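You operate a simulated robot arm through the tools that you are given. There is no shell and no other tool. Be economical: measure what you need, move in short steps, check, and stop when the job is done.

Carry out the task below with a simulated robot arm. There is one attempt and no reset: what you move stays moved.

JOB
Open the top right side drawer, take the green cap on the counter under the pegboard and put it away in the inside of the top right side drawer, then shut the drawer. Push the third counter drawer that stands open shut. Take the computer mouse on the corner end of the bench and put it away on the island top by the keyboard. Put one of the rings from the corner end of the bench on the purple tray. Take the probe and put it on the teal tray. Turn the fridge dial to +2. Close the washer drawer. Any order will do.

It is judged by the outcome, as a careful person would: the job done as asked, and still so three seconds after it is handed in. It fails if anything else is knocked over, pushed out of place, dropped, spilled or broken. Lids that push on must go on centred and level and be pressed home; caps that screw on are set level and turned clockwise until they are tight.

ROBOT AND FRAMES
A 6-joint arm with a two-finger gripper on a trunk, on a base that drives. Base frame: it is fixed to the floor where the robot stands at the start and does not move with it; the origin is under the middle of the robot, x ahead of it, y to its left, z up. Lengths are in m, angles in rad, forces in N, time in s.
With the tool pointing down near the work surface it reaches from about 0.16 to 0.84 m from the robot's upright axis, wherever it stands. Its first joint turns from -2.897 to 2.897 rad. Places, roughly: computer mouse (7x12x4 cm) [1.8, -7.2, 0.9]; fridge dial [3.6, -1.2, 1.2]; green cap (4x4x2 cm) [3.5, -5.8, 0.9]; inside of the top right side drawer [0.7, 0.3, 0.7]; island top by the keyboard [1, -4.4, 0.9]; probe (4x4x16 cm) [0.3, -6.6, 1]; purple tray [2.25, -7.5, 1]; ring [1.5, -7.25, 1]; teal tray [3.25, -6.5, 1]; third counter drawer [1.4, -6.7, 0.8]; top right side drawer [0.6, 0.2, 0.7]; washer drawer [3.8, -4.6, 0.6]. Payload 1.66 kg.
The TCP is the grasp point between the finger pads, 0.016 m short of the fingertips. In the tool frame z runs along the fingers and y along their closing line. Largest opening 0.111 m; the body of the gripper starts 0.104 m behind the TCP.
Orientation is told as [roll, pitch, yaw] about the base's x, y, z axes, in that order, counted from this pose: with the fingers straight down and closing along the base's y, the tool's x points along the base's -x, its y along +y and its z along -z.

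CONTROLS
- The arm moves only by the tool drive_tool. Its argument "motion" is a list of rows, each a list of 2 entries, a list of its own where there are three numbers: the shift along the tool's x, y, z in units of 20 mm (1.0 is 20 mm), then the turn, a rotation vector about the tool's x, y, z in units of 6 degrees (1.0 is 6 degrees). In form: [[[x, y, z], [rx, ry, rz]], ...]. A call has 1 to 20 rows; each row shifts and turns the commanded pose from where the row before left it, along the tool's axes as they then stand. "claw" is the closure in counts, from 0 (fully open) to 255 (shut), set as the call begins (left out, the last holds). A call with a number of a shift or a turn outside -1 to 1 is refused whole. A row lasts 0.2 s, in which the tool goes at most 0.05 m and 0.15 rad; a call with a longer step from one row to the next is refused whole, and so is a gripper value outside its range. A pose out of reach is approached as far as the arm can. The call stops where the force on the tool passes 40 N (or 10 N more than at its start, if that is more) or the arm is blocked; 0.2 s more then pass. The fingers move at their own pace and stop on an object; they squeeze with about 27 N. The grip force told is the motor's: it shows also when the fingers shut on nothing. Time passes only in rows, and 0.2 s behind the last, so rows that do not move let the fingers close. It gives the time, the measured TCP pose, the force on the tool (base axes), the opening and the grip force at its end, in the units of the frame above (readings bear some noise), with the torque about the TCP (base axes, N m) and any sound that the robot's microphone picked up.
- Cameras (640 x 400 px; columns grow to the right, rows downward): "scene" is now at [0.0465, 0.1664, 1.5171]; the picture's right is [-0.43, -0.91, 0.00], its down [-0.72, 0.34, -0.60] and it looks along [0.54, -0.26, -0.80] (base axes); focal length 256 px, centre (320, 200). "wrist" rides on the gripper at [0.07, 0.014, -0.143] in the tool frame; the picture's right is [-0.19, 0.98, 0.00], its down [-0.87, -0.17, -0.47] and it looks along [-0.46, -0.09, 0.88] (tool axes); focal length 230 px, centre (320, 200). There is no depth. A picture from a camera that has moved, and an enlarged one, comes with that camera's place and axes in the base frame and with its lens. The place of the scene camera against the robot may be out by one fixed shift of up to 0.012 m in any direction.
- camera(camera): a new picture of that camera. It takes no simulated time.
- move_column(by): slides the trunk up (or, below 0, down) by that many m; the arm and the scene camera ride with it, the base frame stays. It gives what a move gives, with no picture.
- base_move(legs): drives the robot by 1 to 6 legs, each [ahead, left, turn to the left] in m, m and rad, along the robot's own axes; the way and the turn of a leg run together, so that a leg with both is an arc; at most 1.5 m and 3.142 rad a leg. The arm and the cameras ride along, it lands a little off, and it stops where it bumps. It gives what a move gives.
- aim_head(pan, tilt): turns the head with the scene camera to pan (to the left, within 2.094 rad either way) and tilt (down, from -0.506 to 1.204), counted from straight ahead of the robot. It gives what a move gives.
- enlarge(camera, box): a new picture of the part [left, top, right, bottom] of that camera's present view, enlarged. It takes no simulated time.
- hand_in(): hands the job in; it is judged then, once.

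Work in short steps. Places have to be worked out from the pictures, the camera data and where the tool is seen: move nearer, look again, correct. Check each grasp and each placing, and mend what went wrong. You have 196 turns and 166 pictures in all, those below and enlarged ones among them. Open the gripper and draw the arm clear of the work before you hand the job in, unless the task says otherwise; then end with one line.

The tools are called after "Call:" by a JSON object that holds its "op" and its "data". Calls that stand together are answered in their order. drive_tool: Moves the arm, as the interface text tells. Its arguments: {"type":"object","properties":{"motion":{"type":"array"},"claw":{"type":"number"}},"required":["motion"]} The other tools are called the same way: move_column (by) slides the trunk up or down; base_move (legs) drives the base; aim_head (pan, tilt) turns the head that bears the scene camera; camera (camera) takes a picture; enlarge (camera, box) takes an enlarged picture of a part of a camera's view; hand_in () hands the job in.

At the start:

```text
clock: 0.0
eef_pos: [0.5167, -0.0068, 1.0187]
orientation: [0.001, 0.001, -0.001]
ft_force: [-0.1, 0.5, 0.0]
ft_torque: [0.03, 0.0, 0.0]
gripper_width: 0.111
grasp_force: 0.0
trunk travel left (down, up): [-0.125, 0.465]
robot x, y, heading: [-0.0016, 0.0, -0.001]
head pan, tilt: [-0.44, 0.925]
```

scene: 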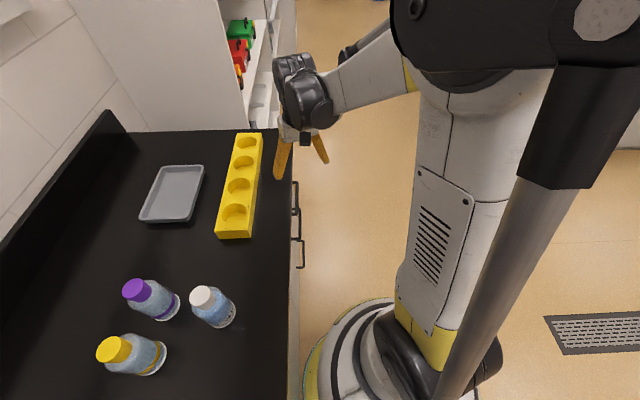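
wrist: 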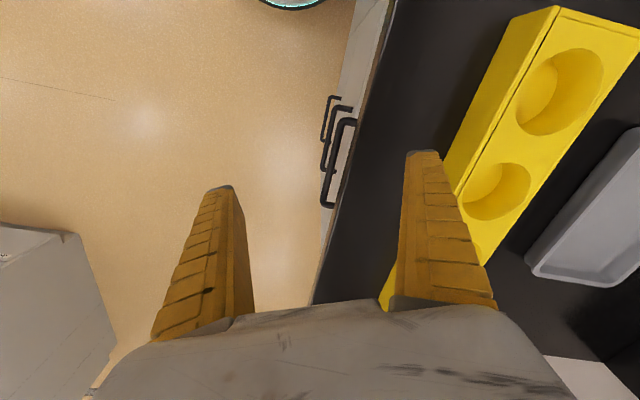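

I look around first: the drawer front on the left and the room ahead.

Call:
{"op": "aim_head", "data": {"pan": -1.2, "tilt": 0.3}}

Call:
{"op": "camera", "data": {"camera": "scene"}}

Call:
{"op": "aim_head", "data": {"pan": 0.3, "tilt": 0.8}}

Call:
{"op": "camera", "data": {"camera": "scene"}}

```text
clock: 1.1
eef_pos: [0.517, -0.0071, 1.019]
orientation: [0.001, 0.0, 0.0]
ft_force: [0.0, -0.1, 0.4]
ft_torque: [0.04, -0.02, 0.01]
gripper_width: 0.1106
grasp_force: 0.1
trunk travel left (down, up): [-0.125, 0.465]
robot x, y, heading: [0.0014, -0.0009, -0.004]
head pan, tilt: [-1.201, 0.3]
```

```text
163 pictures are left
camera scene: at [0.0132, 0.1109, 1.5711], right [-0.93, -0.36, 0.0], down [-0.11, 0.28, -0.96], along [0.35, -0.89, -0.3], focal length 256 px, centre (320, 200)
```

scene: 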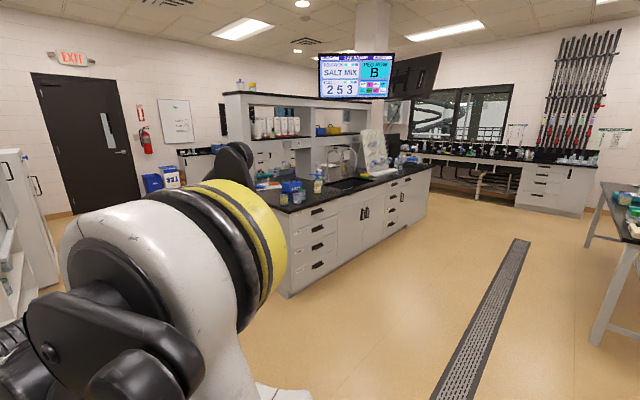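

```text
clock: 2.7
eef_pos: [0.5159, -0.0067, 1.0184]
orientation: [-0.001, 0.001, -0.002]
ft_force: [0.1, 0.1, -1.1]
ft_torque: [-0.02, 0.02, -0.01]
gripper_width: 0.1109
grasp_force: 0.1
trunk travel left (down, up): [-0.125, 0.465]
robot x, y, heading: [0.0025, -0.0002, 0.002]
head pan, tilt: [0.3, 0.799]
```

```text
162 pictures are left
camera scene: at [0.0565, 0.2217, 1.5268], right [0.3, -0.96, 0.0], down [-0.68, -0.21, -0.7], along [0.67, 0.21, -0.72], focal length 256 px, centre (320, 200)
```

scene: 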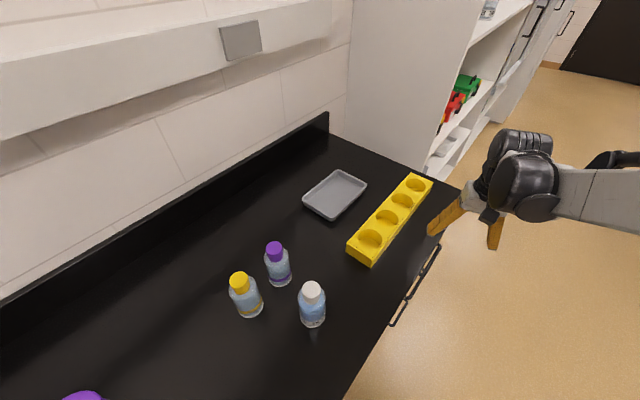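

The drawers face -y. I back off to the right and turn to face them.

Call:
{"op": "base_move", "data": {"legs": [[0, -0.75, 0], [0.5, 0, 0], [0, 0, 1.5708]]}}

Call:
{"op": "aim_head", "data": {"pan": 0.0, "tilt": 0.75}}

Call:
{"op": "camera", "data": {"camera": "scene"}}

Call:
{"op": "camera", "data": {"camera": "wrist"}}

```text
clock: 13.2
eef_pos: [0.5284, -0.2574, 1.0192]
orientation: [-0.001, 0.001, 1.534]
ft_force: [0.5, -0.4, -0.1]
ft_torque: [-0.01, 0.01, 0.01]
gripper_width: 0.1112
grasp_force: 0.1
trunk travel left (down, up): [-0.125, 0.465]
robot x, y, heading: [0.4989, -0.772, 1.53]
head pan, tilt: [0.3, 0.799]
```

```text
clock: 13.9
eef_pos: [0.5272, -0.2557, 1.019]
orientation: [-0.001, 0.0, 1.533]
ft_force: [-1.0, -0.4, -0.4]
ft_torque: [-0.03, 0.02, -0.01]
gripper_width: 0.1108
grasp_force: 0.0
trunk travel left (down, up): [-0.125, 0.465]
robot x, y, heading: [0.4992, -0.7722, 1.533]
head pan, tilt: [0.0, 0.75]
```

```text
161 pictures are left
camera scene: at [0.3129, -0.6937, 1.5308], right [1.0, -0.04, 0.0], down [-0.03, -0.68, -0.73], along [0.03, 0.73, -0.68], focal length 256 px, centre (320, 200)
```

scene: 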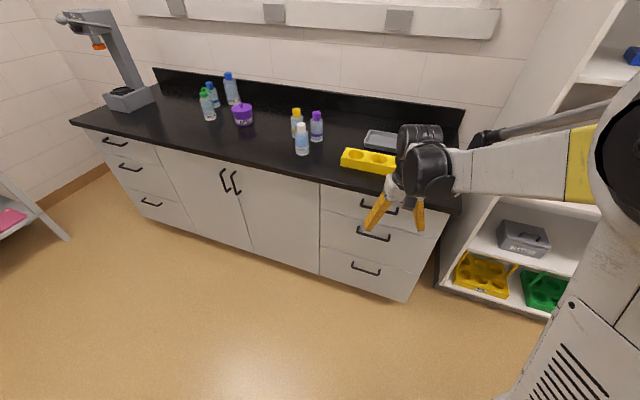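

```text
160 pictures are left
camera wrist: at [0.5118, -0.326, 1.1606], right [-0.97, 0.23, 0.0], down [0.2, 0.86, 0.47], along [0.11, 0.46, -0.88], focal length 230 px, centre (320, 200)
```

wrist: 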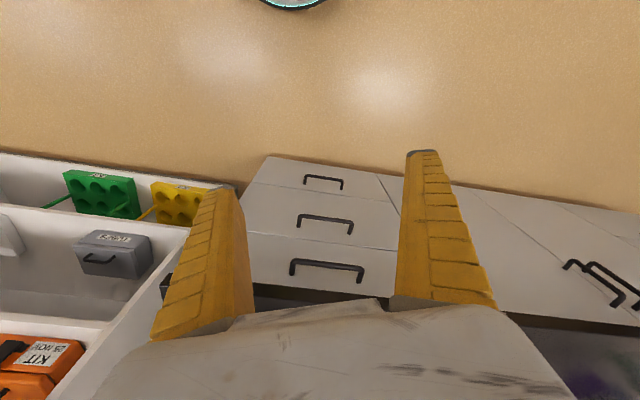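

Handle appears near (0.60, ~0.09, ~0.74), but the two rays are nearly parallel. I turn the gripper to point at the drawer front with fingers closing vertically, then look again.

Call:
{"op": "drive_tool", "data": {"motion": [[[0, 0, 0], [0, 0, 1]], [[0, 0, 0], [0, 0, 1]], [[0, 0, 0], [0, 0, 1]], [[0, 0, 0], [0, 0, 1]], [[0, 0, 0], [0, 0, 1]], [[0, 0, 0], [0, 0, 1]], [[0, 0, 0], [0, 0, 1]], [[0, 0, 0], [0, 0, 1]], [[0, 0, 0], [0, 0, 1]], [[0, 0, 0], [0, 0, 1]], [[0, 0, 0], [0, 0, 1]], [[0, 0, 0], [0, 0, 1]], [[0, 0, 0], [0, 0, 1]], [[0, 0, 0], [0, 0, 1]], [[0, 0, 0], [0, 0, 0.65]]], "claw": 0}}

Call:
{"op": "drive_tool", "data": {"motion": [[[0, 0, 0], [-1, 0, 0]], [[0, 0, 0], [-1, 0, 0]], [[0, 0, 0], [-1, 0, 0]], [[0, 0, 0], [-1, 0, 0]], [[0, 0, 0], [-1, 0, 0]], [[0, 0, 0], [-1, 0, 0]], [[0, 0, 0], [-1, 0, 0]], [[0, 0, 0], [-1, 0, 0]], [[0, 0, 0], [-1, 0, 0]], [[0, 0, 0], [-1, 0, 0]], [[0, 0, 0], [-1, 0, 0]], [[0, 0, 0], [-1, 0, 0]], [[0, 0, 0], [-1, 0, 0]], [[0, 0, 0], [-1, 0, 0]]]}}

Call:
{"op": "camera", "data": {"camera": "scene"}}

Call:
{"op": "camera", "data": {"camera": "wrist"}}

```text
clock: 17.1
eef_pos: [0.5277, -0.2554, 1.0194]
orientation: [0.001, -0.001, -0.004]
ft_force: [0.3, -0.3, -1.0]
ft_torque: [0.0, -0.01, 0.0]
gripper_width: 0.1111
grasp_force: 0.0
trunk travel left (down, up): [-0.125, 0.465]
robot x, y, heading: [0.5022, -0.7726, 1.531]
head pan, tilt: [0.0, 0.75]
```

```text
clock: 20.1
eef_pos: [0.5318, -0.2314, 1.1304]
orientation: [1.464, 0.0, -0.004]
ft_force: [0.8, -0.6, -0.5]
ft_torque: [0.02, 0.02, 0.0]
gripper_width: 0.1108
grasp_force: 0.0
out of reach, approached as far as the arm can: row 10, 11, 12, 13, 14
trunk travel left (down, up): [-0.125, 0.465]
robot x, y, heading: [0.5031, -0.7706, 1.538]
head pan, tilt: [0.0, 0.75]
```

```text
159 pictures are left
camera scene: at [0.313, -0.6936, 1.5308], right [1.0, -0.04, 0.0], down [-0.03, -0.68, -0.73], along [0.03, 0.73, -0.68], focal length 256 px, centre (320, 200)
```

scene: 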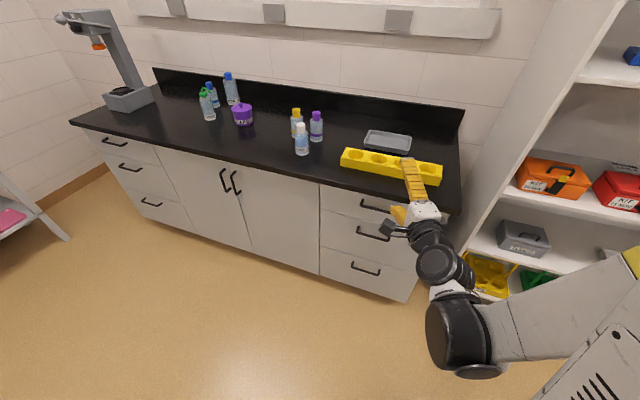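

```text
158 pictures are left
camera wrist: at [0.4615, -0.3717, 1.1569], right [0.19, 0.1, 0.98], down [0.86, -0.49, -0.12], along [0.47, 0.87, -0.18], focal length 230 px, centre (320, 200)
```

wrist: 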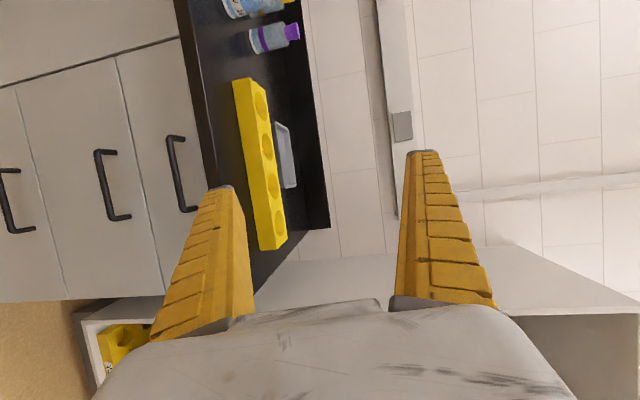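

Next I lower the trunk and bring the tool down and ahead so that it reaches the handle level.

Call:
{"op": "move_column", "data": {"by": -0.12}}

Call:
{"op": "drive_tool", "data": {"motion": [[[0, -1, 0.5], [0, 0, 0]], [[0, -1, 0.5], [0, 0, 0]], [[0, -1, 0.5], [0, 0, 0]], [[0, -1, 0.5], [0, 0, 0]], [[0, -1, 0.5], [0, 0, 0]], [[0, -1, 0.5], [0, 0, 0]], [[0, -1, 0.5], [0, 0, 0]], [[0, -1, 0.5], [0, 0, 0]], [[0, -1, 0.5], [0, 0, 0]]]}}

Call:
{"op": "camera", "data": {"camera": "wrist"}}

Call:
{"op": "camera", "data": {"camera": "scene"}}

```text
clock: 21.6
eef_pos: [0.5302, -0.2304, 1.0093]
orientation: [1.463, 0.001, -0.001]
ft_force: [-0.1, -0.4, -0.4]
ft_torque: [-0.01, -0.01, 0.0]
gripper_width: 0.1108
grasp_force: 0.0
trunk travel left (down, up): [-0.005, 0.585]
robot x, y, heading: [0.4993, -0.771, 1.532]
head pan, tilt: [0.0, 0.75]
```

```text
clock: 23.6
eef_pos: [0.5357, -0.104, 0.9516]
orientation: [1.461, 0.001, -0.003]
ft_force: [0.0, -0.9, -0.5]
ft_torque: [-0.03, 0.03, 0.01]
gripper_width: 0.1108
grasp_force: 0.0
out of reach, approached as far as the arm can: row 1, 2, 3, 4, 5, 6, 7, 8, 9
trunk travel left (down, up): [-0.005, 0.585]
robot x, y, heading: [0.4999, -0.7727, 1.534]
head pan, tilt: [0.0, 0.75]
```

```text
157 pictures are left
camera wrist: at [0.4669, -0.2442, 0.9804], right [0.19, 0.11, 0.98], down [0.86, -0.49, -0.11], along [0.46, 0.87, -0.19], focal length 230 px, centre (320, 200)
```

wrist: 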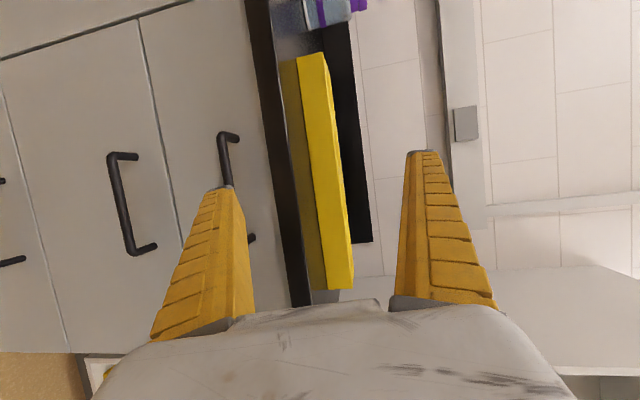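

```text
156 pictures are left
camera scene: at [0.3129, -0.6936, 1.4108], right [1.0, -0.04, 0.0], down [-0.03, -0.68, -0.73], along [0.03, 0.73, -0.68], focal length 256 px, centre (320, 200)
```

scene: 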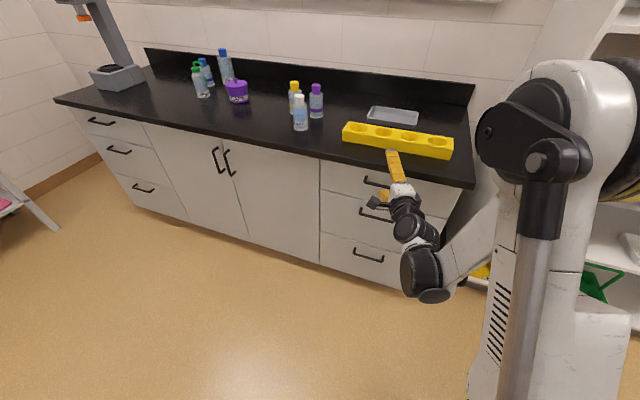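

Horizontal at that height is out of reach. Handle judged at about (0.615, 0.14, 0.74), so I tilt the tool to ~45° and see where it settles.

Call:
{"op": "drive_tool", "data": {"motion": [[[0, 0, 0], [1, 0, 0]], [[0, 0, 0], [1, 0, 0]], [[0, 0, 0], [1, 0, 0]], [[0, 0, 0], [1, 0, 0]], [[0, 0, 0], [1, 0, 0]], [[0, 0, 0], [1, 0, 0]]]}}

```text
clock: 25.1
eef_pos: [0.5372, -0.1033, 0.9543]
orientation: [0.833, 0.001, -0.002]
ft_force: [0.8, 0.1, 0.5]
ft_torque: [-0.03, 0.03, -0.01]
gripper_width: 0.1108
grasp_force: 0.0
trunk travel left (down, up): [-0.005, 0.585]
robot x, y, heading: [0.5043, -0.7693, 1.531]
head pan, tilt: [0.0, 0.75]
```

Call:
{"op": "drive_tool", "data": {"motion": [[[-0.94, 0, 0], [0, 0, 0]], [[-0.94, 0, 0], [0, 0, 0]], [[-0.94, 0, 1], [0, 0, 0]], [[-0.94, 0, 1], [0, 0, 0]], [[0, 0, 1], [0, 0, 0]], [[0, 0, 1], [0, 0, 0]], [[0, 0, 1], [0, 0, 0]], [[0, 0, 1], [0, 0, 0]]], "claw": 140}}

Call:
{"op": "camera", "data": {"camera": "wrist"}}

Call:
{"op": "camera", "data": {"camera": "scene"}}

```text
clock: 26.9
eef_pos: [0.6128, -0.0154, 0.8757]
orientation: [0.84, 0.001, -0.004]
ft_force: [1.7, -3.4, 26.8]
ft_torque: [0.5, 0.05, -0.05]
gripper_width: 0.0687
grasp_force: 7.6
trunk travel left (down, up): [-0.005, 0.585]
robot x, y, heading: [0.5049, -0.7688, 1.53]
head pan, tilt: [0.0, 0.75]
```

```text
155 pictures are left
camera wrist: at [0.5431, -0.1126, 0.9798], right [0.19, 0.66, 0.73], down [0.86, -0.47, 0.19], along [0.47, 0.6, -0.66], focal length 230 px, centre (320, 200)
```

wrist: 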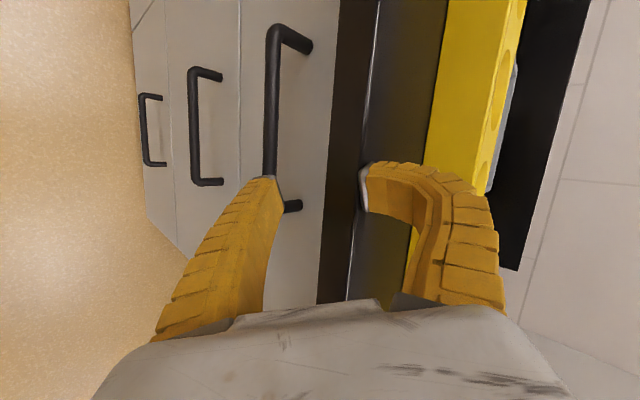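

```text
154 pictures are left
camera scene: at [0.3127, -0.6964, 1.4112], right [1.0, -0.04, 0.0], down [-0.03, -0.68, -0.73], along [0.03, 0.73, -0.68], focal length 256 px, centre (320, 200)
```

scene: 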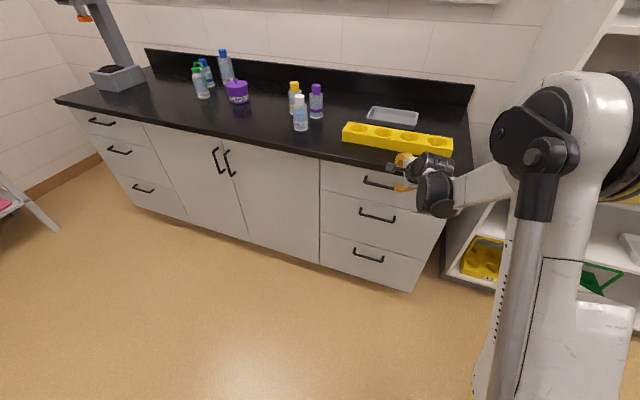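

The upper finger touched the counter edge, so the counter front is nearer than thought: edge y≈0.01, handle ≈(0.57, 0.0, 0.825). I back off, tilt flatter and move lower.

Call:
{"op": "drive_tool", "data": {"motion": [[[0, 0, -1], [0, 0, 0]], [[0, 0, -1], [0, 0, 0]], [[0, 0, -1], [0, 0, 0]], [[0, 0, -1], [0, 0, 0]], [[0, 0, -1], [0, 0, 0]]]}}

Call:
{"op": "base_move", "data": {"legs": [[-0.12, 0, 0]]}}

Call:
{"op": "drive_tool", "data": {"motion": [[[0, 0, 0], [-1, 0, 0]], [[0, 0, 0], [-1, 0, 0]], [[0, 0, 0], [-1, 0, 0]], [[0, 0, 0], [-1, 0, 0]], [[0, -1, 0], [0, 0, 0]], [[0, -1, 0], [0, 0, 0]], [[0, -1, 0], [0, 0, 0]], [[0, -1, 0], [0, 0, 0]], [[0, -1, 0], [0, 0, 0]], [[0, -0.5, 0], [0, 0, 0]]]}}

Call:
{"op": "camera", "data": {"camera": "wrist"}}

```text
clock: 28.1
eef_pos: [0.6099, -0.0872, 0.9393]
orientation: [0.836, 0.001, -0.002]
ft_force: [-0.2, -0.2, 0.0]
ft_torque: [0.03, 0.01, 0.01]
gripper_width: 0.052
grasp_force: 1.2
trunk travel left (down, up): [-0.005, 0.585]
robot x, y, heading: [0.4966, -0.7724, 1.533]
head pan, tilt: [0.0, 0.75]
```

```text
clock: 29.3
eef_pos: [0.6053, -0.2084, 0.9379]
orientation: [0.834, 0.0, -0.004]
ft_force: [-0.3, -0.7, 0.2]
ft_torque: [0.02, 0.0, -0.03]
gripper_width: 0.0525
grasp_force: 1.5
trunk travel left (down, up): [-0.005, 0.585]
robot x, y, heading: [0.497, -0.8931, 1.536]
head pan, tilt: [0.0, 0.75]
```

```text
clock: 31.5
eef_pos: [0.6145, -0.2112, 0.8719]
orientation: [1.252, 0.0, -0.001]
ft_force: [0.0, 0.4, 0.0]
ft_torque: [0.01, -0.01, -0.03]
gripper_width: 0.0523
grasp_force: 2.1
out of reach, approached as far as the arm can: row 7, 8, 9, 10
trunk travel left (down, up): [-0.005, 0.585]
robot x, y, heading: [0.4994, -0.8953, 1.533]
head pan, tilt: [0.0, 0.75]
```

```text
153 pictures are left
camera wrist: at [0.5438, -0.3441, 0.9283], right [0.19, 0.31, 0.93], down [0.86, -0.5, -0.01], along [0.47, 0.81, -0.36], focal length 230 px, centre (320, 200)
```

wrist: 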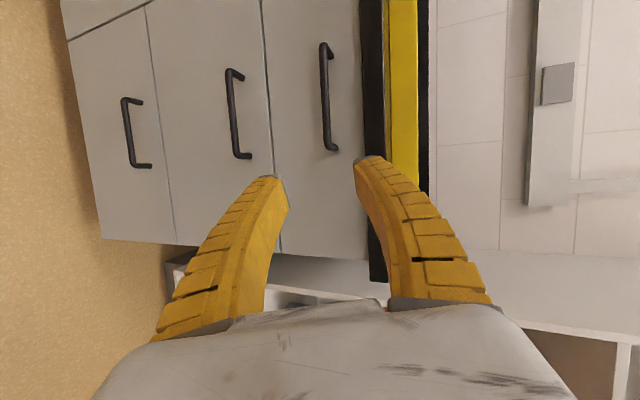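

Handle confirmed at ≈(0.573, 0.0, 0.82), slab underside ≈0.868. I use a 60° tilt and line up 10 cm short of the handle.

Call:
{"op": "drive_tool", "data": {"motion": [[[0.34, 0.52, 0.9], [1, 0, 0]], [[0.34, 0.52, 0.9], [1, 0, 0]], [[0.34, 0.52, 0.9], [0, 0, 0]], [[0.34, 0.52, 0.9], [0, 0, 0]], [[0.34, 0.52, 0.9], [0, 0, 0]], [[0.34, 0.52, 0.9], [0, 0, 0]]], "claw": 150}}

Call:
{"op": "camera", "data": {"camera": "wrist"}}

```text
clock: 32.9
eef_pos: [0.5733, -0.0886, 0.8777]
orientation: [1.043, 0.001, -0.003]
ft_force: [0.1, -0.4, 0.4]
ft_torque: [-0.04, 0.0, 0.02]
gripper_width: 0.048
grasp_force: 1.8
trunk travel left (down, up): [-0.005, 0.585]
robot x, y, heading: [0.4969, -0.8945, 1.534]
head pan, tilt: [0.0, 0.75]
```

```text
152 pictures are left
camera wrist: at [0.5035, -0.2049, 0.9598], right [0.19, 0.49, 0.85], down [0.86, -0.49, 0.09], along [0.47, 0.72, -0.52], focal length 230 px, centre (320, 200)
```

wrist: 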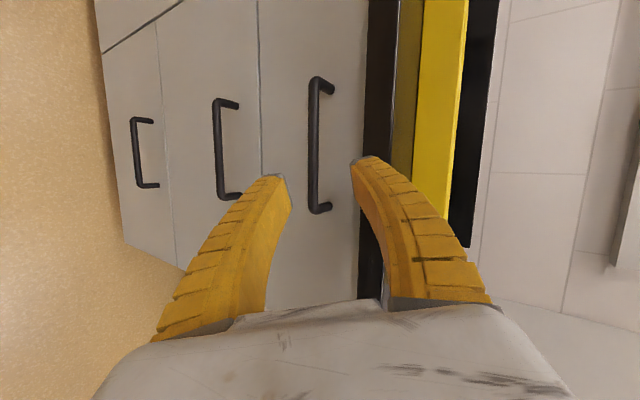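

Bar is centred between the fingertips; I advance along the tool axis and look.

Call:
{"op": "drive_tool", "data": {"motion": [[[0, -0.05, 1], [0, 0, 0]], [[0, -0.05, 1], [0, 0, 0]], [[0, -0.05, 1], [0, 0, 0]], [[0, -0.05, 1], [0, 0, 0]], [[0, -0.05, 0.9], [0, 0, 0]]]}}

Call:
{"op": "camera", "data": {"camera": "wrist"}}

```text
clock: 34.1
eef_pos: [0.5722, -0.0053, 0.8225]
orientation: [1.043, -0.001, -0.004]
ft_force: [-0.4, 0.3, 0.1]
ft_torque: [-0.02, -0.01, 0.04]
gripper_width: 0.0481
grasp_force: 1.8
trunk travel left (down, up): [-0.005, 0.585]
robot x, y, heading: [0.4967, -0.8957, 1.528]
head pan, tilt: [0.0, 0.75]
```

```text
151 pictures are left
camera wrist: at [0.5029, -0.1222, 0.9053], right [0.19, 0.49, 0.85], down [0.86, -0.49, 0.09], along [0.47, 0.72, -0.52], focal length 230 px, centre (320, 200)
```

wrist: 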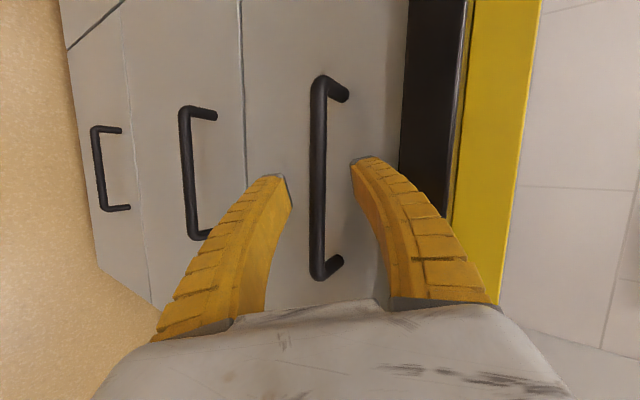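

Bar is still ~2.4 cm beyond the TCP, at ≈(0.574, 0.017, 0.807). I advance and close.

Call:
{"op": "drive_tool", "data": {"motion": [[[0, -0.05, 0.6], [0, 0, 0]], [[0, -0.05, 0.6], [0, 0, 0]]]}}

Call:
{"op": "drive_tool", "data": {"motion": [[[0, 0, 0], [0, 0, 0]], [[0, 0, 0], [0, 0, 0]], [[0, 0, 0], [0, 0, 0]]], "claw": 255}}

Call:
{"op": "camera", "data": {"camera": "wrist"}}

```text
clock: 34.7
eef_pos: [0.5729, 0.008, 0.8171]
orientation: [1.047, 0.0, -0.005]
ft_force: [-4.3, -36.8, 11.6]
ft_torque: [1.41, -0.36, -0.34]
gripper_width: 0.0416
grasp_force: 0.2
trunk travel left (down, up): [-0.005, 0.585]
robot x, y, heading: [0.496, -0.8941, 1.53]
head pan, tilt: [0.0, 0.75]
stopped in row 2: the force on the tool passed its limit at 58 N (the readings are from after the stop); the commanded pose is now the measured one
```

```text
clock: 35.5
eef_pos: [0.5731, 0.0113, 0.8114]
orientation: [1.04, -0.001, -0.005]
ft_force: [-0.7, 2.3, -6.5]
ft_torque: [0.16, 0.04, -0.02]
gripper_width: 0.0062
grasp_force: 28.9
trunk travel left (down, up): [-0.005, 0.585]
robot x, y, heading: [0.4959, -0.8902, 1.528]
head pan, tilt: [0.0, 0.75]
```

```text
150 pictures are left
camera wrist: at [0.5039, -0.105, 0.8938], right [0.19, 0.49, 0.85], down [0.86, -0.49, 0.09], along [0.47, 0.71, -0.52], focal length 230 px, centre (320, 200)
```

wrist: 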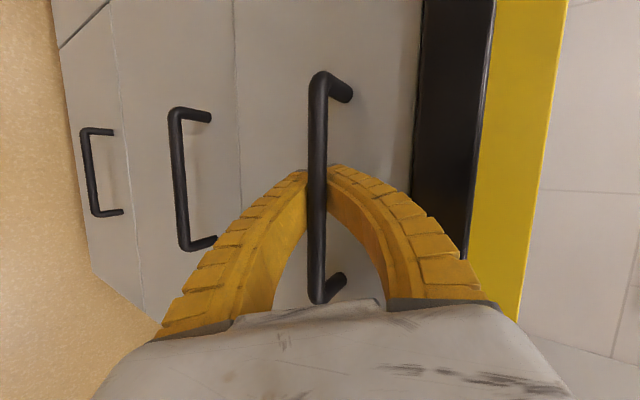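

Bar is gripped (6 mm). I pull the drawer by driving the base back.

Call:
{"op": "base_move", "data": {"legs": [[-0.26, 0, 0]]}}

Call:
{"op": "camera", "data": {"camera": "scene"}}

```text
clock: 37.0
eef_pos: [0.5586, -0.16, 0.8115]
orientation: [1.042, 0.003, 0.004]
ft_force: [-1.7, 2.7, -0.6]
ft_torque: [0.05, 0.01, 0.05]
gripper_width: 0.0061
grasp_force: 29.1
trunk travel left (down, up): [-0.005, 0.585]
robot x, y, heading: [0.4909, -1.0681, 1.527]
head pan, tilt: [0.0, 0.75]
stopped in leg 1: the force on the tool passed its limit at 48 N (the readings are from after the stop); the commanded pose is now the measured one
```

```text
149 pictures are left
camera scene: at [0.3011, -0.9874, 1.4108], right [1.0, -0.04, 0.0], down [-0.03, -0.68, -0.73], along [0.03, 0.73, -0.68], focal length 256 px, centre (320, 200)
```

scene: 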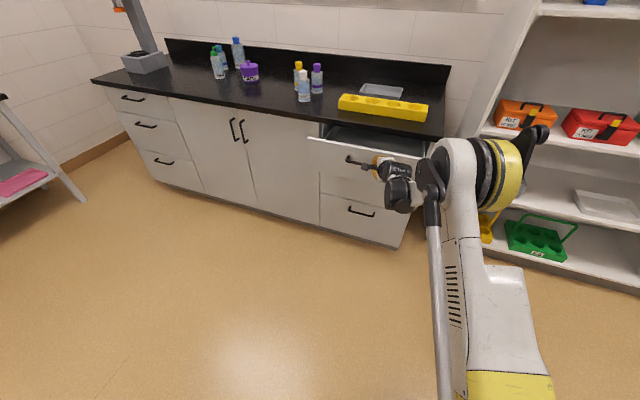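

Opened 0.17 m, then the force tripped. I try a bit more to learn if that is the end stop.

Call:
{"op": "base_move", "data": {"legs": [[-0.1, 0, 0]]}}

```text
clock: 37.9
eef_pos: [0.5464, -0.1914, 0.8118]
orientation: [1.044, 0.008, 0.018]
ft_force: [-1.9, 1.6, -1.3]
ft_torque: [-0.02, 0.07, 0.09]
gripper_width: 0.006
grasp_force: 28.7
trunk travel left (down, up): [-0.005, 0.585]
robot x, y, heading: [0.4899, -1.0951, 1.534]
head pan, tilt: [0.0, 0.75]
stopped in leg 1: the force on the tool passed its limit at 48 N (the readings are from after the stop); the commanded pose is now the measured one
```

Call:
{"op": "drive_tool", "data": {"motion": [[[0, -0.25, -0.43], [0, 0, 0]], [[0, -0.25, -0.43], [0, 0, 0]], [[0, -0.25, -0.43], [0, 0, 0]], [[0, -0.25, -0.43], [0, 0, 0]]]}}

Call:
{"op": "camera", "data": {"camera": "wrist"}}

Call:
{"op": "enlarge", "data": {"camera": "scene", "box": [280, 60, 480, 240]}}

```text
clock: 38.6
eef_pos: [0.5369, -0.2161, 0.8127]
orientation: [1.045, 0.011, 0.03]
ft_force: [-5.6, 1.4, -4.1]
ft_torque: [0.07, 0.03, 0.11]
gripper_width: 0.006
grasp_force: 28.8
trunk travel left (down, up): [-0.005, 0.585]
robot x, y, heading: [0.4887, -1.0971, 1.533]
head pan, tilt: [0.0, 0.75]
stopped in row 3: the force on the tool passed its limit at 44 N (the readings are from after the stop); the commanded pose is now the measured one
```

```text
148 pictures are left
camera wrist: at [0.4718, -0.3343, 0.8952], right [0.18, 0.5, 0.85], down [0.88, -0.47, 0.08], along [0.44, 0.73, -0.53], focal length 230 px, centre (320, 200)
```

wrist: 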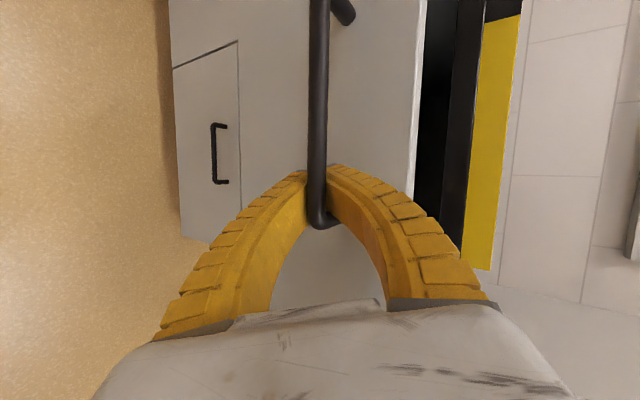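

```text
2.22 times, centred on (380, 150) of scene
camera zoom: at [0.2979, -1.0209, 1.4106], right [1.0, -0.03, 0.0], down [-0.02, -0.68, -0.73], along [0.02, 0.73, -0.68], focal length 568 px, centre (187, 311)
```

zoom: 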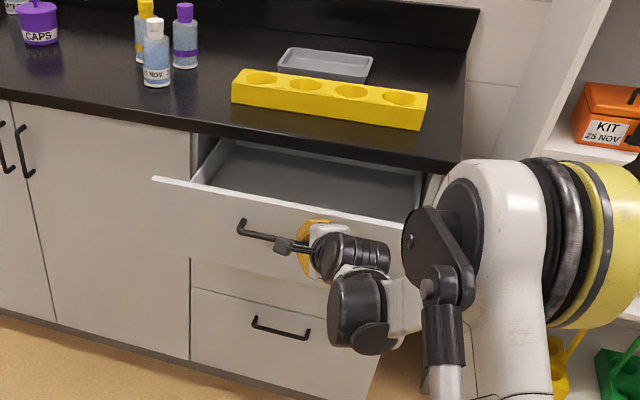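

The bench is rotated about -23°, so I slid along the handle, but the drawer is open ~0.22 m with its inside visible. That is enough; I release and back away.

Call:
{"op": "drive_tool", "data": {"motion": [[[0, 0, 0], [0, 0, 0]], [[0, 0, 0], [0, 0, 0]], [[0, 0, -1], [0, 0, 0]], [[0, 0, -1], [0, 0, 0]], [[0, 0, -1], [0, 0, 0]], [[0, 0, -1], [0, 0, 0]]], "claw": 150}}

Call:
{"op": "base_move", "data": {"legs": [[-0.35, 0, 0]]}}

Call:
{"op": "aim_head", "data": {"pan": 0, "tilt": 0.6}}

Call:
{"op": "camera", "data": {"camera": "scene"}}

```text
clock: 40.0
eef_pos: [0.5425, -0.2843, 0.8518]
orientation: [1.043, 0.009, 0.025]
ft_force: [0.7, 0.9, 0.5]
ft_torque: [-0.01, 0.01, -0.01]
gripper_width: 0.0481
grasp_force: 1.8
trunk travel left (down, up): [-0.005, 0.585]
robot x, y, heading: [0.4855, -1.0984, 1.542]
head pan, tilt: [0.0, 0.75]
```

```text
clock: 42.3
eef_pos: [0.5214, -0.6337, 0.8523]
orientation: [1.042, 0.012, 0.041]
ft_force: [0.3, -0.6, -0.4]
ft_torque: [-0.01, -0.02, 0.01]
gripper_width: 0.048
grasp_force: 1.3
trunk travel left (down, up): [-0.005, 0.585]
robot x, y, heading: [0.4823, -1.4475, 1.556]
head pan, tilt: [0.0, 0.75]
```

```text
clock: 43.0
eef_pos: [0.5207, -0.6338, 0.852]
orientation: [1.044, 0.01, 0.043]
ft_force: [0.2, -0.3, 0.0]
ft_torque: [0.01, -0.04, -0.01]
gripper_width: 0.048
grasp_force: 1.2
trunk travel left (down, up): [-0.005, 0.585]
robot x, y, heading: [0.4801, -1.449, 1.563]
head pan, tilt: [0.0, 0.6]
```

```text
146 pictures are left
camera scene: at [0.2894, -1.3693, 1.4236], right [1.0, -0.02, 0.0], down [-0.01, -0.57, -0.82], along [0.01, 0.82, -0.57], focal length 256 px, centre (320, 200)
```

scene: 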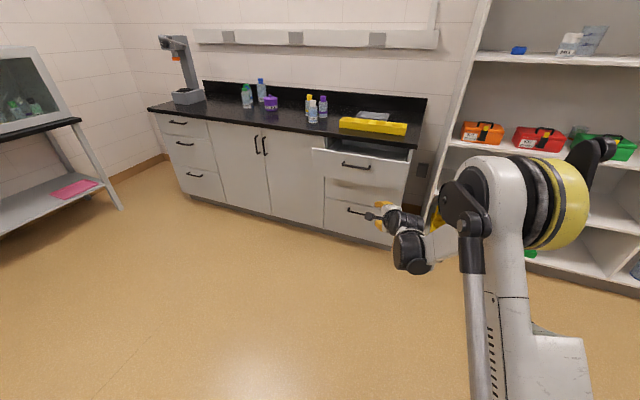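

Drawer is open. I stow the tool pointing down, raise the trunk and look over the room toward +x and -y.

Call:
{"op": "drive_tool", "data": {"motion": [[[0, 0, 0], [1, 0, 0]], [[0, 0, 0], [1, 0, 0]], [[0, 0, 0], [1, 0, 0]], [[0, 0, 0], [1, 0, 0]], [[0, 0, 0], [1, 0, 0]], [[0, 0, -1], [1, 0, 0]], [[0, 0, -1], [1, 0, 0]], [[0, 0, -1], [1, 0, 0]], [[0, 0, -1], [1, 0, 0]], [[0, 0, -1], [1, 0, 0]]], "claw": 0}}

Call:
{"op": "move_column", "data": {"by": 0.3}}

Call:
{"op": "drive_tool", "data": {"motion": [[[0, 0, 0], [0, 0, -1]], [[0, 0, 0], [0, 0, -1]], [[0, 0, 0], [0, 0, -1]], [[0, 0, 0], [0, 0, -1]], [[0, 0, 0], [0, 0, -1]], [[0, 0, 0], [0, 0, -1]], [[0, 0, 0], [0, 0, -1]], [[0, 0, 0], [0, 0, -1]], [[0, 0, 0], [0, 0, -1]], [[0, 0, 0], [0, 0, -1]], [[0, 0, 0], [0, 0, -1]], [[0, 0, 0], [0, 0, -1]], [[0, 0, 0], [0, 0, -1]], [[0, 0, 0], [0, 0, -1]], [[0, 0, 0], [0, 0, -1]]]}}

Call:
{"op": "base_move", "data": {"legs": [[0, 0, -1.57]]}}

Call:
{"op": "aim_head", "data": {"pan": 0.4, "tilt": 0.3}}

Call:
{"op": "camera", "data": {"camera": "scene"}}

Call:
{"op": "aim_head", "data": {"pan": -1.2, "tilt": 0.4}}

Call:
{"op": "camera", "data": {"camera": "scene"}}

```text
clock: 45.2
eef_pos: [0.5227, -0.6629, 0.9487]
orientation: [-0.006, 0.011, 0.041]
ft_force: [-1.2, -0.4, -0.1]
ft_torque: [0.01, 0.0, -0.02]
gripper_width: 0.1109
grasp_force: 0.0
trunk travel left (down, up): [-0.005, 0.585]
robot x, y, heading: [0.4791, -1.4462, 1.554]
head pan, tilt: [0.0, 0.6]
```

```text
clock: 48.2
eef_pos: [0.5219, -0.6624, 1.248]
orientation: [-0.004, 0.009, 0.042]
ft_force: [0.6, 0.3, 0.0]
ft_torque: [-0.03, 0.0, 0.0]
gripper_width: 0.111
grasp_force: 0.1
trunk travel left (down, up): [-0.305, 0.285]
robot x, y, heading: [0.4791, -1.4511, 1.556]
head pan, tilt: [0.0, 0.6]
```

```text
clock: 51.4
eef_pos: [0.5224, -0.6633, 1.2472]
orientation: [0.012, 0.005, 1.616]
ft_force: [-0.7, 0.1, -0.5]
ft_torque: [-0.02, -0.03, 0.03]
gripper_width: 0.1109
grasp_force: 0.1
trunk travel left (down, up): [-0.305, 0.285]
robot x, y, heading: [0.4801, -1.4506, 1.553]
head pan, tilt: [0.0, 0.6]
```

```text
clock: 55.6
eef_pos: [1.2648, -1.4895, 1.2472]
orientation: [0.01, 0.004, 0.047]
ft_force: [-0.1, 0.4, -0.5]
ft_torque: [0.03, 0.01, -0.02]
gripper_width: 0.111
grasp_force: 0.1
trunk travel left (down, up): [-0.305, 0.285]
robot x, y, heading: [0.4747, -1.4493, -0.008]
head pan, tilt: [0.0, 0.6]
```

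```text
clock: 56.5
eef_pos: [1.2653, -1.4892, 1.2478]
orientation: [0.012, 0.004, 0.049]
ft_force: [0.2, 1.3, 0.1]
ft_torque: [-0.01, 0.01, 0.04]
gripper_width: 0.1111
grasp_force: 0.1
trunk travel left (down, up): [-0.305, 0.285]
robot x, y, heading: [0.4748, -1.4493, -0.01]
head pan, tilt: [0.4, 0.3]
```

```text
145 pictures are left
camera scene: at [0.5469, -1.2152, 1.7511], right [0.38, -0.93, 0.0], down [-0.27, -0.11, -0.96], along [0.88, 0.36, -0.3], focal length 256 px, centre (320, 200)
```

scene: 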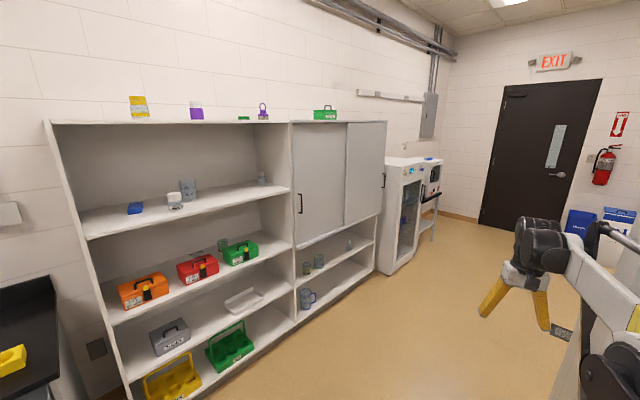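

```text
clock: 58.1
eef_pos: [1.2646, -1.4899, 1.2467]
orientation: [0.011, 0.003, 0.047]
ft_force: [0.2, 0.5, 0.0]
ft_torque: [0.01, 0.0, -0.01]
gripper_width: 0.1112
grasp_force: 0.0
trunk travel left (down, up): [-0.305, 0.285]
robot x, y, heading: [0.4822, -1.451, -0.009]
head pan, tilt: [-1.201, 0.4]
```

```text
144 pictures are left
camera scene: at [0.493, -1.3372, 1.7419], right [-0.94, -0.35, 0.0], down [-0.14, 0.36, -0.92], along [0.32, -0.86, -0.39], focal length 256 px, centre (320, 200)
```

scene: 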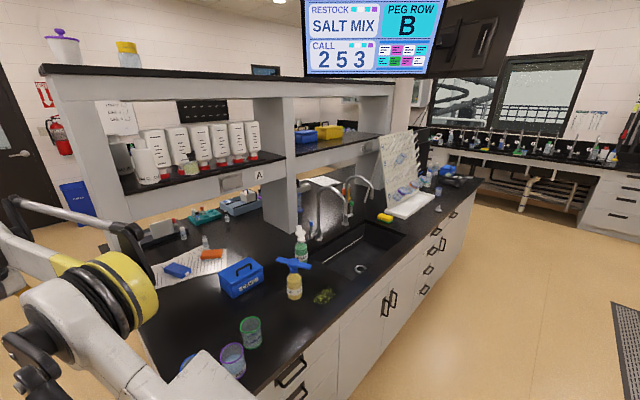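

I work out room axes: the room is turned about -23°, aisle between shelves and island ~1.4 m wide. I drive along the aisle toward the fridge and look.

Call:
{"op": "base_move", "data": {"legs": [[0, 0.6, 0], [0, 0, -0.39], [1.5, 0, 0], [0.5, 0, 0]]}}

Call:
{"op": "aim_head", "data": {"pan": 0.5, "tilt": 0.4}}

Call:
{"op": "camera", "data": {"camera": "scene"}}

Call:
{"op": "aim_head", "data": {"pan": -1.0, "tilt": 0.4}}

Call:
{"op": "camera", "data": {"camera": "scene"}}

```text
clock: 72.0
eef_pos: [2.978, -1.9611, 1.2472]
orientation: [0.011, 0.002, -0.351]
ft_force: [0.4, 0.4, -0.2]
ft_torque: [0.0, 0.02, -0.02]
gripper_width: 0.1111
grasp_force: 0.1
trunk travel left (down, up): [-0.305, 0.285]
robot x, y, heading: [2.266, -1.6198, -0.407]
head pan, tilt: [-1.201, 0.4]
```

```text
clock: 73.7
eef_pos: [2.9776, -1.9625, 1.2471]
orientation: [0.008, 0.003, -0.351]
ft_force: [-0.4, 1.1, 0.6]
ft_torque: [0.01, 0.02, -0.02]
gripper_width: 0.1106
grasp_force: 0.0
trunk travel left (down, up): [-0.305, 0.285]
robot x, y, heading: [2.2717, -1.6213, -0.412]
head pan, tilt: [0.499, 0.4]
```

```text
143 pictures are left
camera scene: at [2.4181, -1.4211, 1.7419], right [0.09, -1.0, 0.0], down [-0.39, -0.04, -0.92], along [0.92, 0.08, -0.39], focal length 256 px, centre (320, 200)
```

scene: 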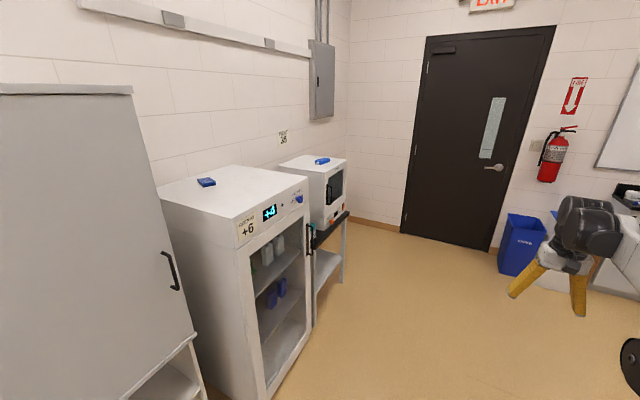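

```text
clock: 75.3
eef_pos: [2.9783, -1.9626, 1.2479]
orientation: [0.011, 0.003, -0.35]
ft_force: [0.0, -0.3, 1.1]
ft_torque: [0.01, 0.0, 0.01]
gripper_width: 0.111
grasp_force: 0.0
trunk travel left (down, up): [-0.305, 0.285]
robot x, y, heading: [2.2722, -1.619, -0.409]
head pan, tilt: [-1.0, 0.4]
```

```text
142 pictures are left
camera scene: at [2.3408, -1.5208, 1.7419], right [-0.99, -0.16, 0.0], down [-0.06, 0.38, -0.92], along [0.15, -0.91, -0.39], focal length 256 px, centre (320, 200)
```

scene: 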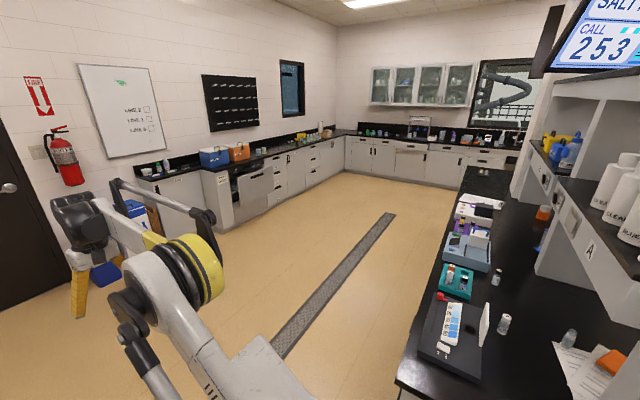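

Dial is the blue knob right of the fridge display, ≈(3.68,-1.19,1.2). I drive in front of it with a standoff and face it.

Call:
{"op": "base_move", "data": {"legs": [[0.95, 0, 0], [0.05, -0.35, 0], [0, 0, 1.57]]}}

Call:
{"op": "aim_head", "data": {"pan": 0.0, "tilt": 0.4}}

Call:
{"op": "camera", "data": {"camera": "scene"}}

```text
clock: 86.0
eef_pos: [3.4236, -1.6377, 1.2469]
orientation: [0.012, 0.003, 1.203]
ft_force: [0.5, -0.3, 0.4]
ft_torque: [0.02, 0.01, 0.01]
gripper_width: 0.1106
grasp_force: 0.0
trunk travel left (down, up): [-0.305, 0.285]
robot x, y, heading: [3.0708, -2.3381, 1.142]
head pan, tilt: [-1.0, 0.4]
```

```text
clock: 87.2
eef_pos: [3.4231, -1.6378, 1.2484]
orientation: [0.011, 0.003, 1.203]
ft_force: [0.1, -0.1, 0.0]
ft_torque: [-0.03, 0.01, -0.02]
gripper_width: 0.1111
grasp_force: 0.1
trunk travel left (down, up): [-0.305, 0.285]
robot x, y, heading: [3.0724, -2.3411, 1.143]
head pan, tilt: [0.0, 0.4]
```

```text
141 pictures are left
camera scene: at [2.9263, -2.1887, 1.7419], right [0.91, -0.41, 0.0], down [-0.16, -0.35, -0.92], along [0.38, 0.84, -0.39], focal length 256 px, centre (320, 200)
```

scene: 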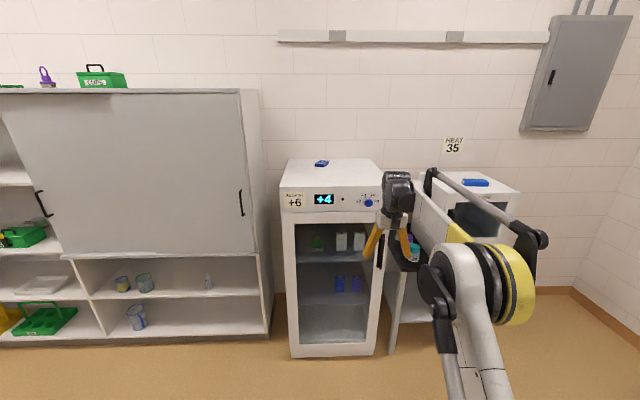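

Call:
{"op": "enlarge", "data": {"camera": "scene", "box": [280, 180, 390, 220]}}

```text
5.82 times, centred on (335, 200) of scene
camera zoom: at [2.9263, -2.1887, 1.7419], right [0.91, -0.41, 0.0], down [-0.16, -0.35, -0.92], along [0.38, 0.84, -0.39], focal length 1488 px, centre (233, 200)
```

zoom: 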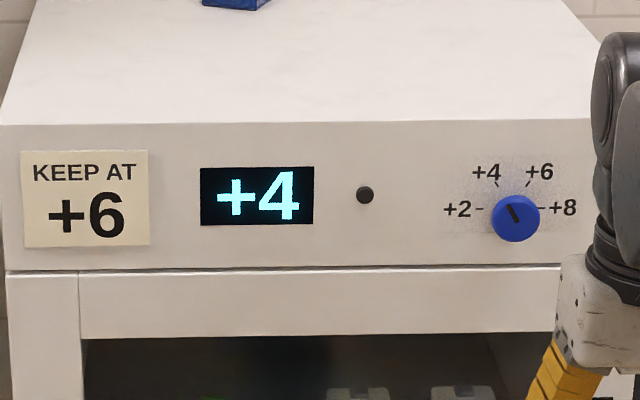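

Dial is at +4 (330°), +2 is at 9 o'clock: a 60° counter-clockwise turn. The note on the fridge says +6, but the job says +2. I level the tool to point at the fridge.

Call:
{"op": "move_column", "data": {"by": -0.1}}

Call:
{"op": "drive_tool", "data": {"motion": [[[0, 0, 0], [0, -1, 0]], [[0, 0, 0], [0, -1, 0]], [[0, 0, 0], [0, -1, 0]], [[0, 0, 0], [0, -1, 0]], [[0, 0, 0], [0, -1, 0]], [[0, 0, 0], [0, -1, 0]], [[0, 0, 0], [0, -1, 0]], [[0, 0, 0], [0, -1, 0]], [[0, 0, 0], [0, -1, 0]], [[0, 0, 0], [0, -1, 0]], [[0, 0, 0], [0, -1, 0]], [[0, 0, 0], [0, -1, 0]], [[0, 0, 0], [0, -1, 0]], [[0, 0, 0], [0, -1, 0]], [[0, 0, 0], [0, -1, 0]]]}}

Call:
{"op": "camera", "data": {"camera": "wrist"}}

```text
clock: 88.6
eef_pos: [3.4228, -1.6382, 1.1473]
orientation: [0.01, 0.004, 1.202]
ft_force: [0.1, -0.5, -0.5]
ft_torque: [0.0, 0.02, -0.01]
gripper_width: 0.1108
grasp_force: 0.0
trunk travel left (down, up): [-0.205, 0.385]
robot x, y, heading: [3.0702, -2.3411, 1.144]
head pan, tilt: [0.0, 0.4]
```

```text
clock: 91.8
eef_pos: [3.4231, -1.6382, 1.1472]
orientation: [1.299, -1.559, -0.099]
ft_force: [-0.5, -0.2, -0.2]
ft_torque: [-0.01, 0.01, 0.0]
gripper_width: 0.1108
grasp_force: 0.1
trunk travel left (down, up): [-0.205, 0.385]
robot x, y, heading: [3.069, -2.343, 1.147]
head pan, tilt: [0.0, 0.4]
```

```text
139 pictures are left
camera wrist: at [3.3591, -1.7669, 1.0768], right [-0.91, 0.35, 0.2], down [0.0, -0.5, 0.87], along [0.41, 0.79, 0.46], focal length 230 px, centre (320, 200)
```

wrist: 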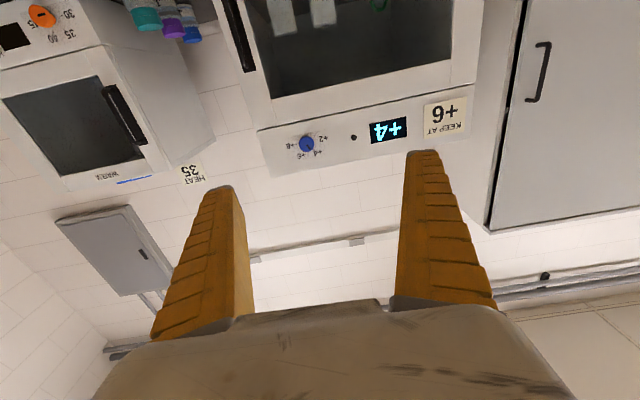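

Tool level reached; dial triangulates to (3.652,-1.198,1.225). I drive in 0.33 m then fine-align with the arm.

Call:
{"op": "base_move", "data": {"legs": [[0.33, 0, 0]]}}

Call:
{"op": "drive_tool", "data": {"motion": [[[-0.9, -0.4, 0], [0.33, 0, 0]], [[-1, -0.4, 0], [0, 0, 0]], [[-1, -0.4, 0], [0, 0, 0]], [[-1, -0.4, 0], [0, 0, 0]]], "claw": 70}}

Call:
{"op": "camera", "data": {"camera": "wrist"}}

```text
clock: 94.0
eef_pos: [3.5662, -1.3319, 1.1461]
orientation: [1.263, -1.561, -0.064]
ft_force: [-0.3, 0.1, -0.2]
ft_torque: [0.02, -0.02, 0.0]
gripper_width: 0.1109
grasp_force: 0.0
trunk travel left (down, up): [-0.205, 0.385]
robot x, y, heading: [3.211, -2.0349, 1.142]
head pan, tilt: [0.0, 0.4]
```

```text
clock: 95.0
eef_pos: [3.595, -1.3467, 1.2242]
orientation: [1.294, -1.561, -0.126]
ft_force: [0.3, 0.1, -1.0]
ft_torque: [-0.03, 0.0, -0.03]
gripper_width: 0.0821
grasp_force: 0.9
trunk travel left (down, up): [-0.205, 0.385]
robot x, y, heading: [3.2074, -2.0296, 1.142]
head pan, tilt: [0.0, 0.4]
```

```text
138 pictures are left
camera wrist: at [3.5264, -1.4728, 1.1542], right [-0.9, 0.39, 0.2], down [-0.02, -0.5, 0.87], along [0.44, 0.77, 0.46], focal length 230 px, centre (320, 200)
```

wrist: 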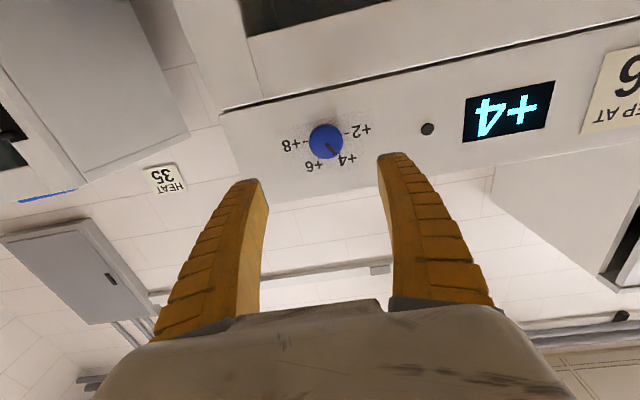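

Aligned; I advance 11 cm and check.

Call:
{"op": "drive_tool", "data": {"motion": [[[-0.15, 0.25, 1], [0, 0, 0]], [[0, 0, 1], [0, 0, 0]], [[0, 0, 1], [0, 0, 0]], [[0, 0, 1], [0, 0, 0]], [[0, 0, 1], [0, 0, 0]], [[0, 0, 0.7], [0, 0, 0]]]}}

Call:
{"op": "camera", "data": {"camera": "wrist"}}

Call:
{"op": "enlarge", "data": {"camera": "scene", "box": [280, 170, 480, 290]}}

```text
clock: 96.4
eef_pos: [3.6366, -1.2364, 1.2285]
orientation: [1.25, -1.561, -0.085]
ft_force: [-1.6, 0.7, 0.6]
ft_torque: [-0.02, -0.02, 0.03]
gripper_width: 0.0819
grasp_force: 0.8
trunk travel left (down, up): [-0.205, 0.385]
robot x, y, heading: [3.21, -2.0333, 1.141]
head pan, tilt: [0.0, 0.4]
```

```text
137 pictures are left
camera wrist: at [3.5668, -1.363, 1.1577], right [-0.9, 0.39, 0.2], down [-0.02, -0.5, 0.87], along [0.44, 0.77, 0.46], focal length 230 px, centre (320, 200)
```

wrist: 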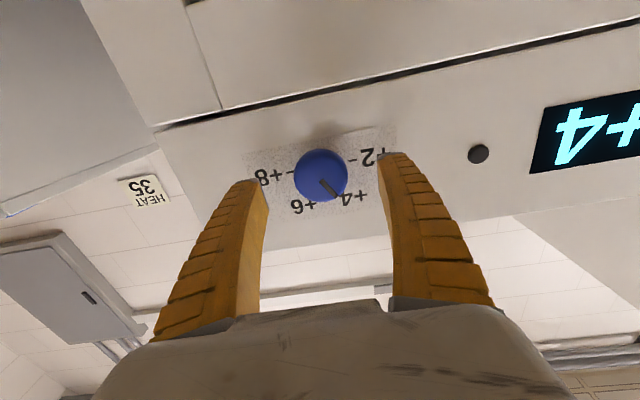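

```text
3.20 times, centred on (380, 230) of scene
camera zoom: at [3.0672, -1.8799, 1.6419], right [0.91, -0.42, 0.0], down [-0.16, -0.35, -0.92], along [0.38, 0.84, -0.39], focal length 818 px, centre (128, 104)
```

zoom: 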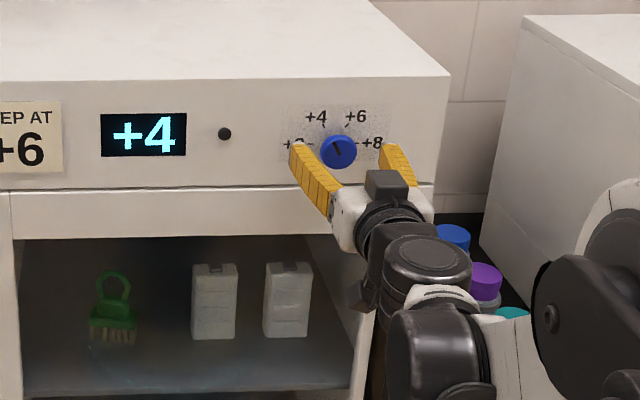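

Knob face ~3.5 cm ahead of the TCP, centred. I advance 3.6 cm and close on it.

Call:
{"op": "drive_tool", "data": {"motion": [[[0, 0, 0.6], [0, 0, 0]], [[0, 0, 0.6], [0, 0, 0]], [[0, 0, 0.6], [0, 0, 0]]]}}

Call:
{"op": "drive_tool", "data": {"motion": [[[0, 0, 0], [0, 0, 0]], [[0, 0, 0], [0, 0, 0]], [[0, 0, 0], [0, 0, 0]]], "claw": 255}}

Call:
{"op": "camera", "data": {"camera": "wrist"}}

```text
clock: 97.2
eef_pos: [3.6477, -1.2074, 1.2288]
orientation: [1.434, -1.563, -0.269]
ft_force: [-6.5, -19.5, -24.1]
ft_torque: [-0.93, -0.75, 0.98]
gripper_width: 0.0805
grasp_force: 1.6
trunk travel left (down, up): [-0.205, 0.385]
robot x, y, heading: [3.2077, -2.0334, 1.142]
head pan, tilt: [0.0, 0.4]
```

```text
clock: 97.5
eef_pos: [3.645, -1.2061, 1.2301]
orientation: [1.428, -1.564, -0.255]
ft_force: [-5.8, 11.2, -4.5]
ft_torque: [0.75, -0.26, -0.16]
gripper_width: 0.0358
grasp_force: 33.9
trunk travel left (down, up): [-0.205, 0.385]
robot x, y, heading: [3.2074, -2.0377, 1.141]
head pan, tilt: [0.0, 0.4]
stopped in row 1: the force on the tool passed its limit at 52 N (the readings are from after the stop); the commanded pose is now the measured one
```

```text
135 pictures are left
camera wrist: at [3.5769, -1.3336, 1.1591], right [-0.9, 0.38, 0.2], down [-0.02, -0.5, 0.86], along [0.43, 0.78, 0.46], focal length 230 px, centre (320, 200)
```

wrist: 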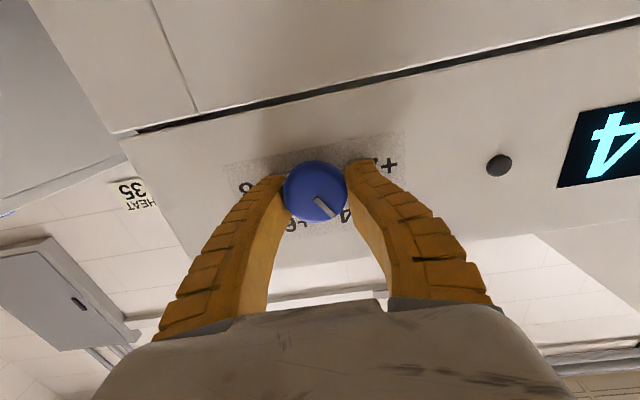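

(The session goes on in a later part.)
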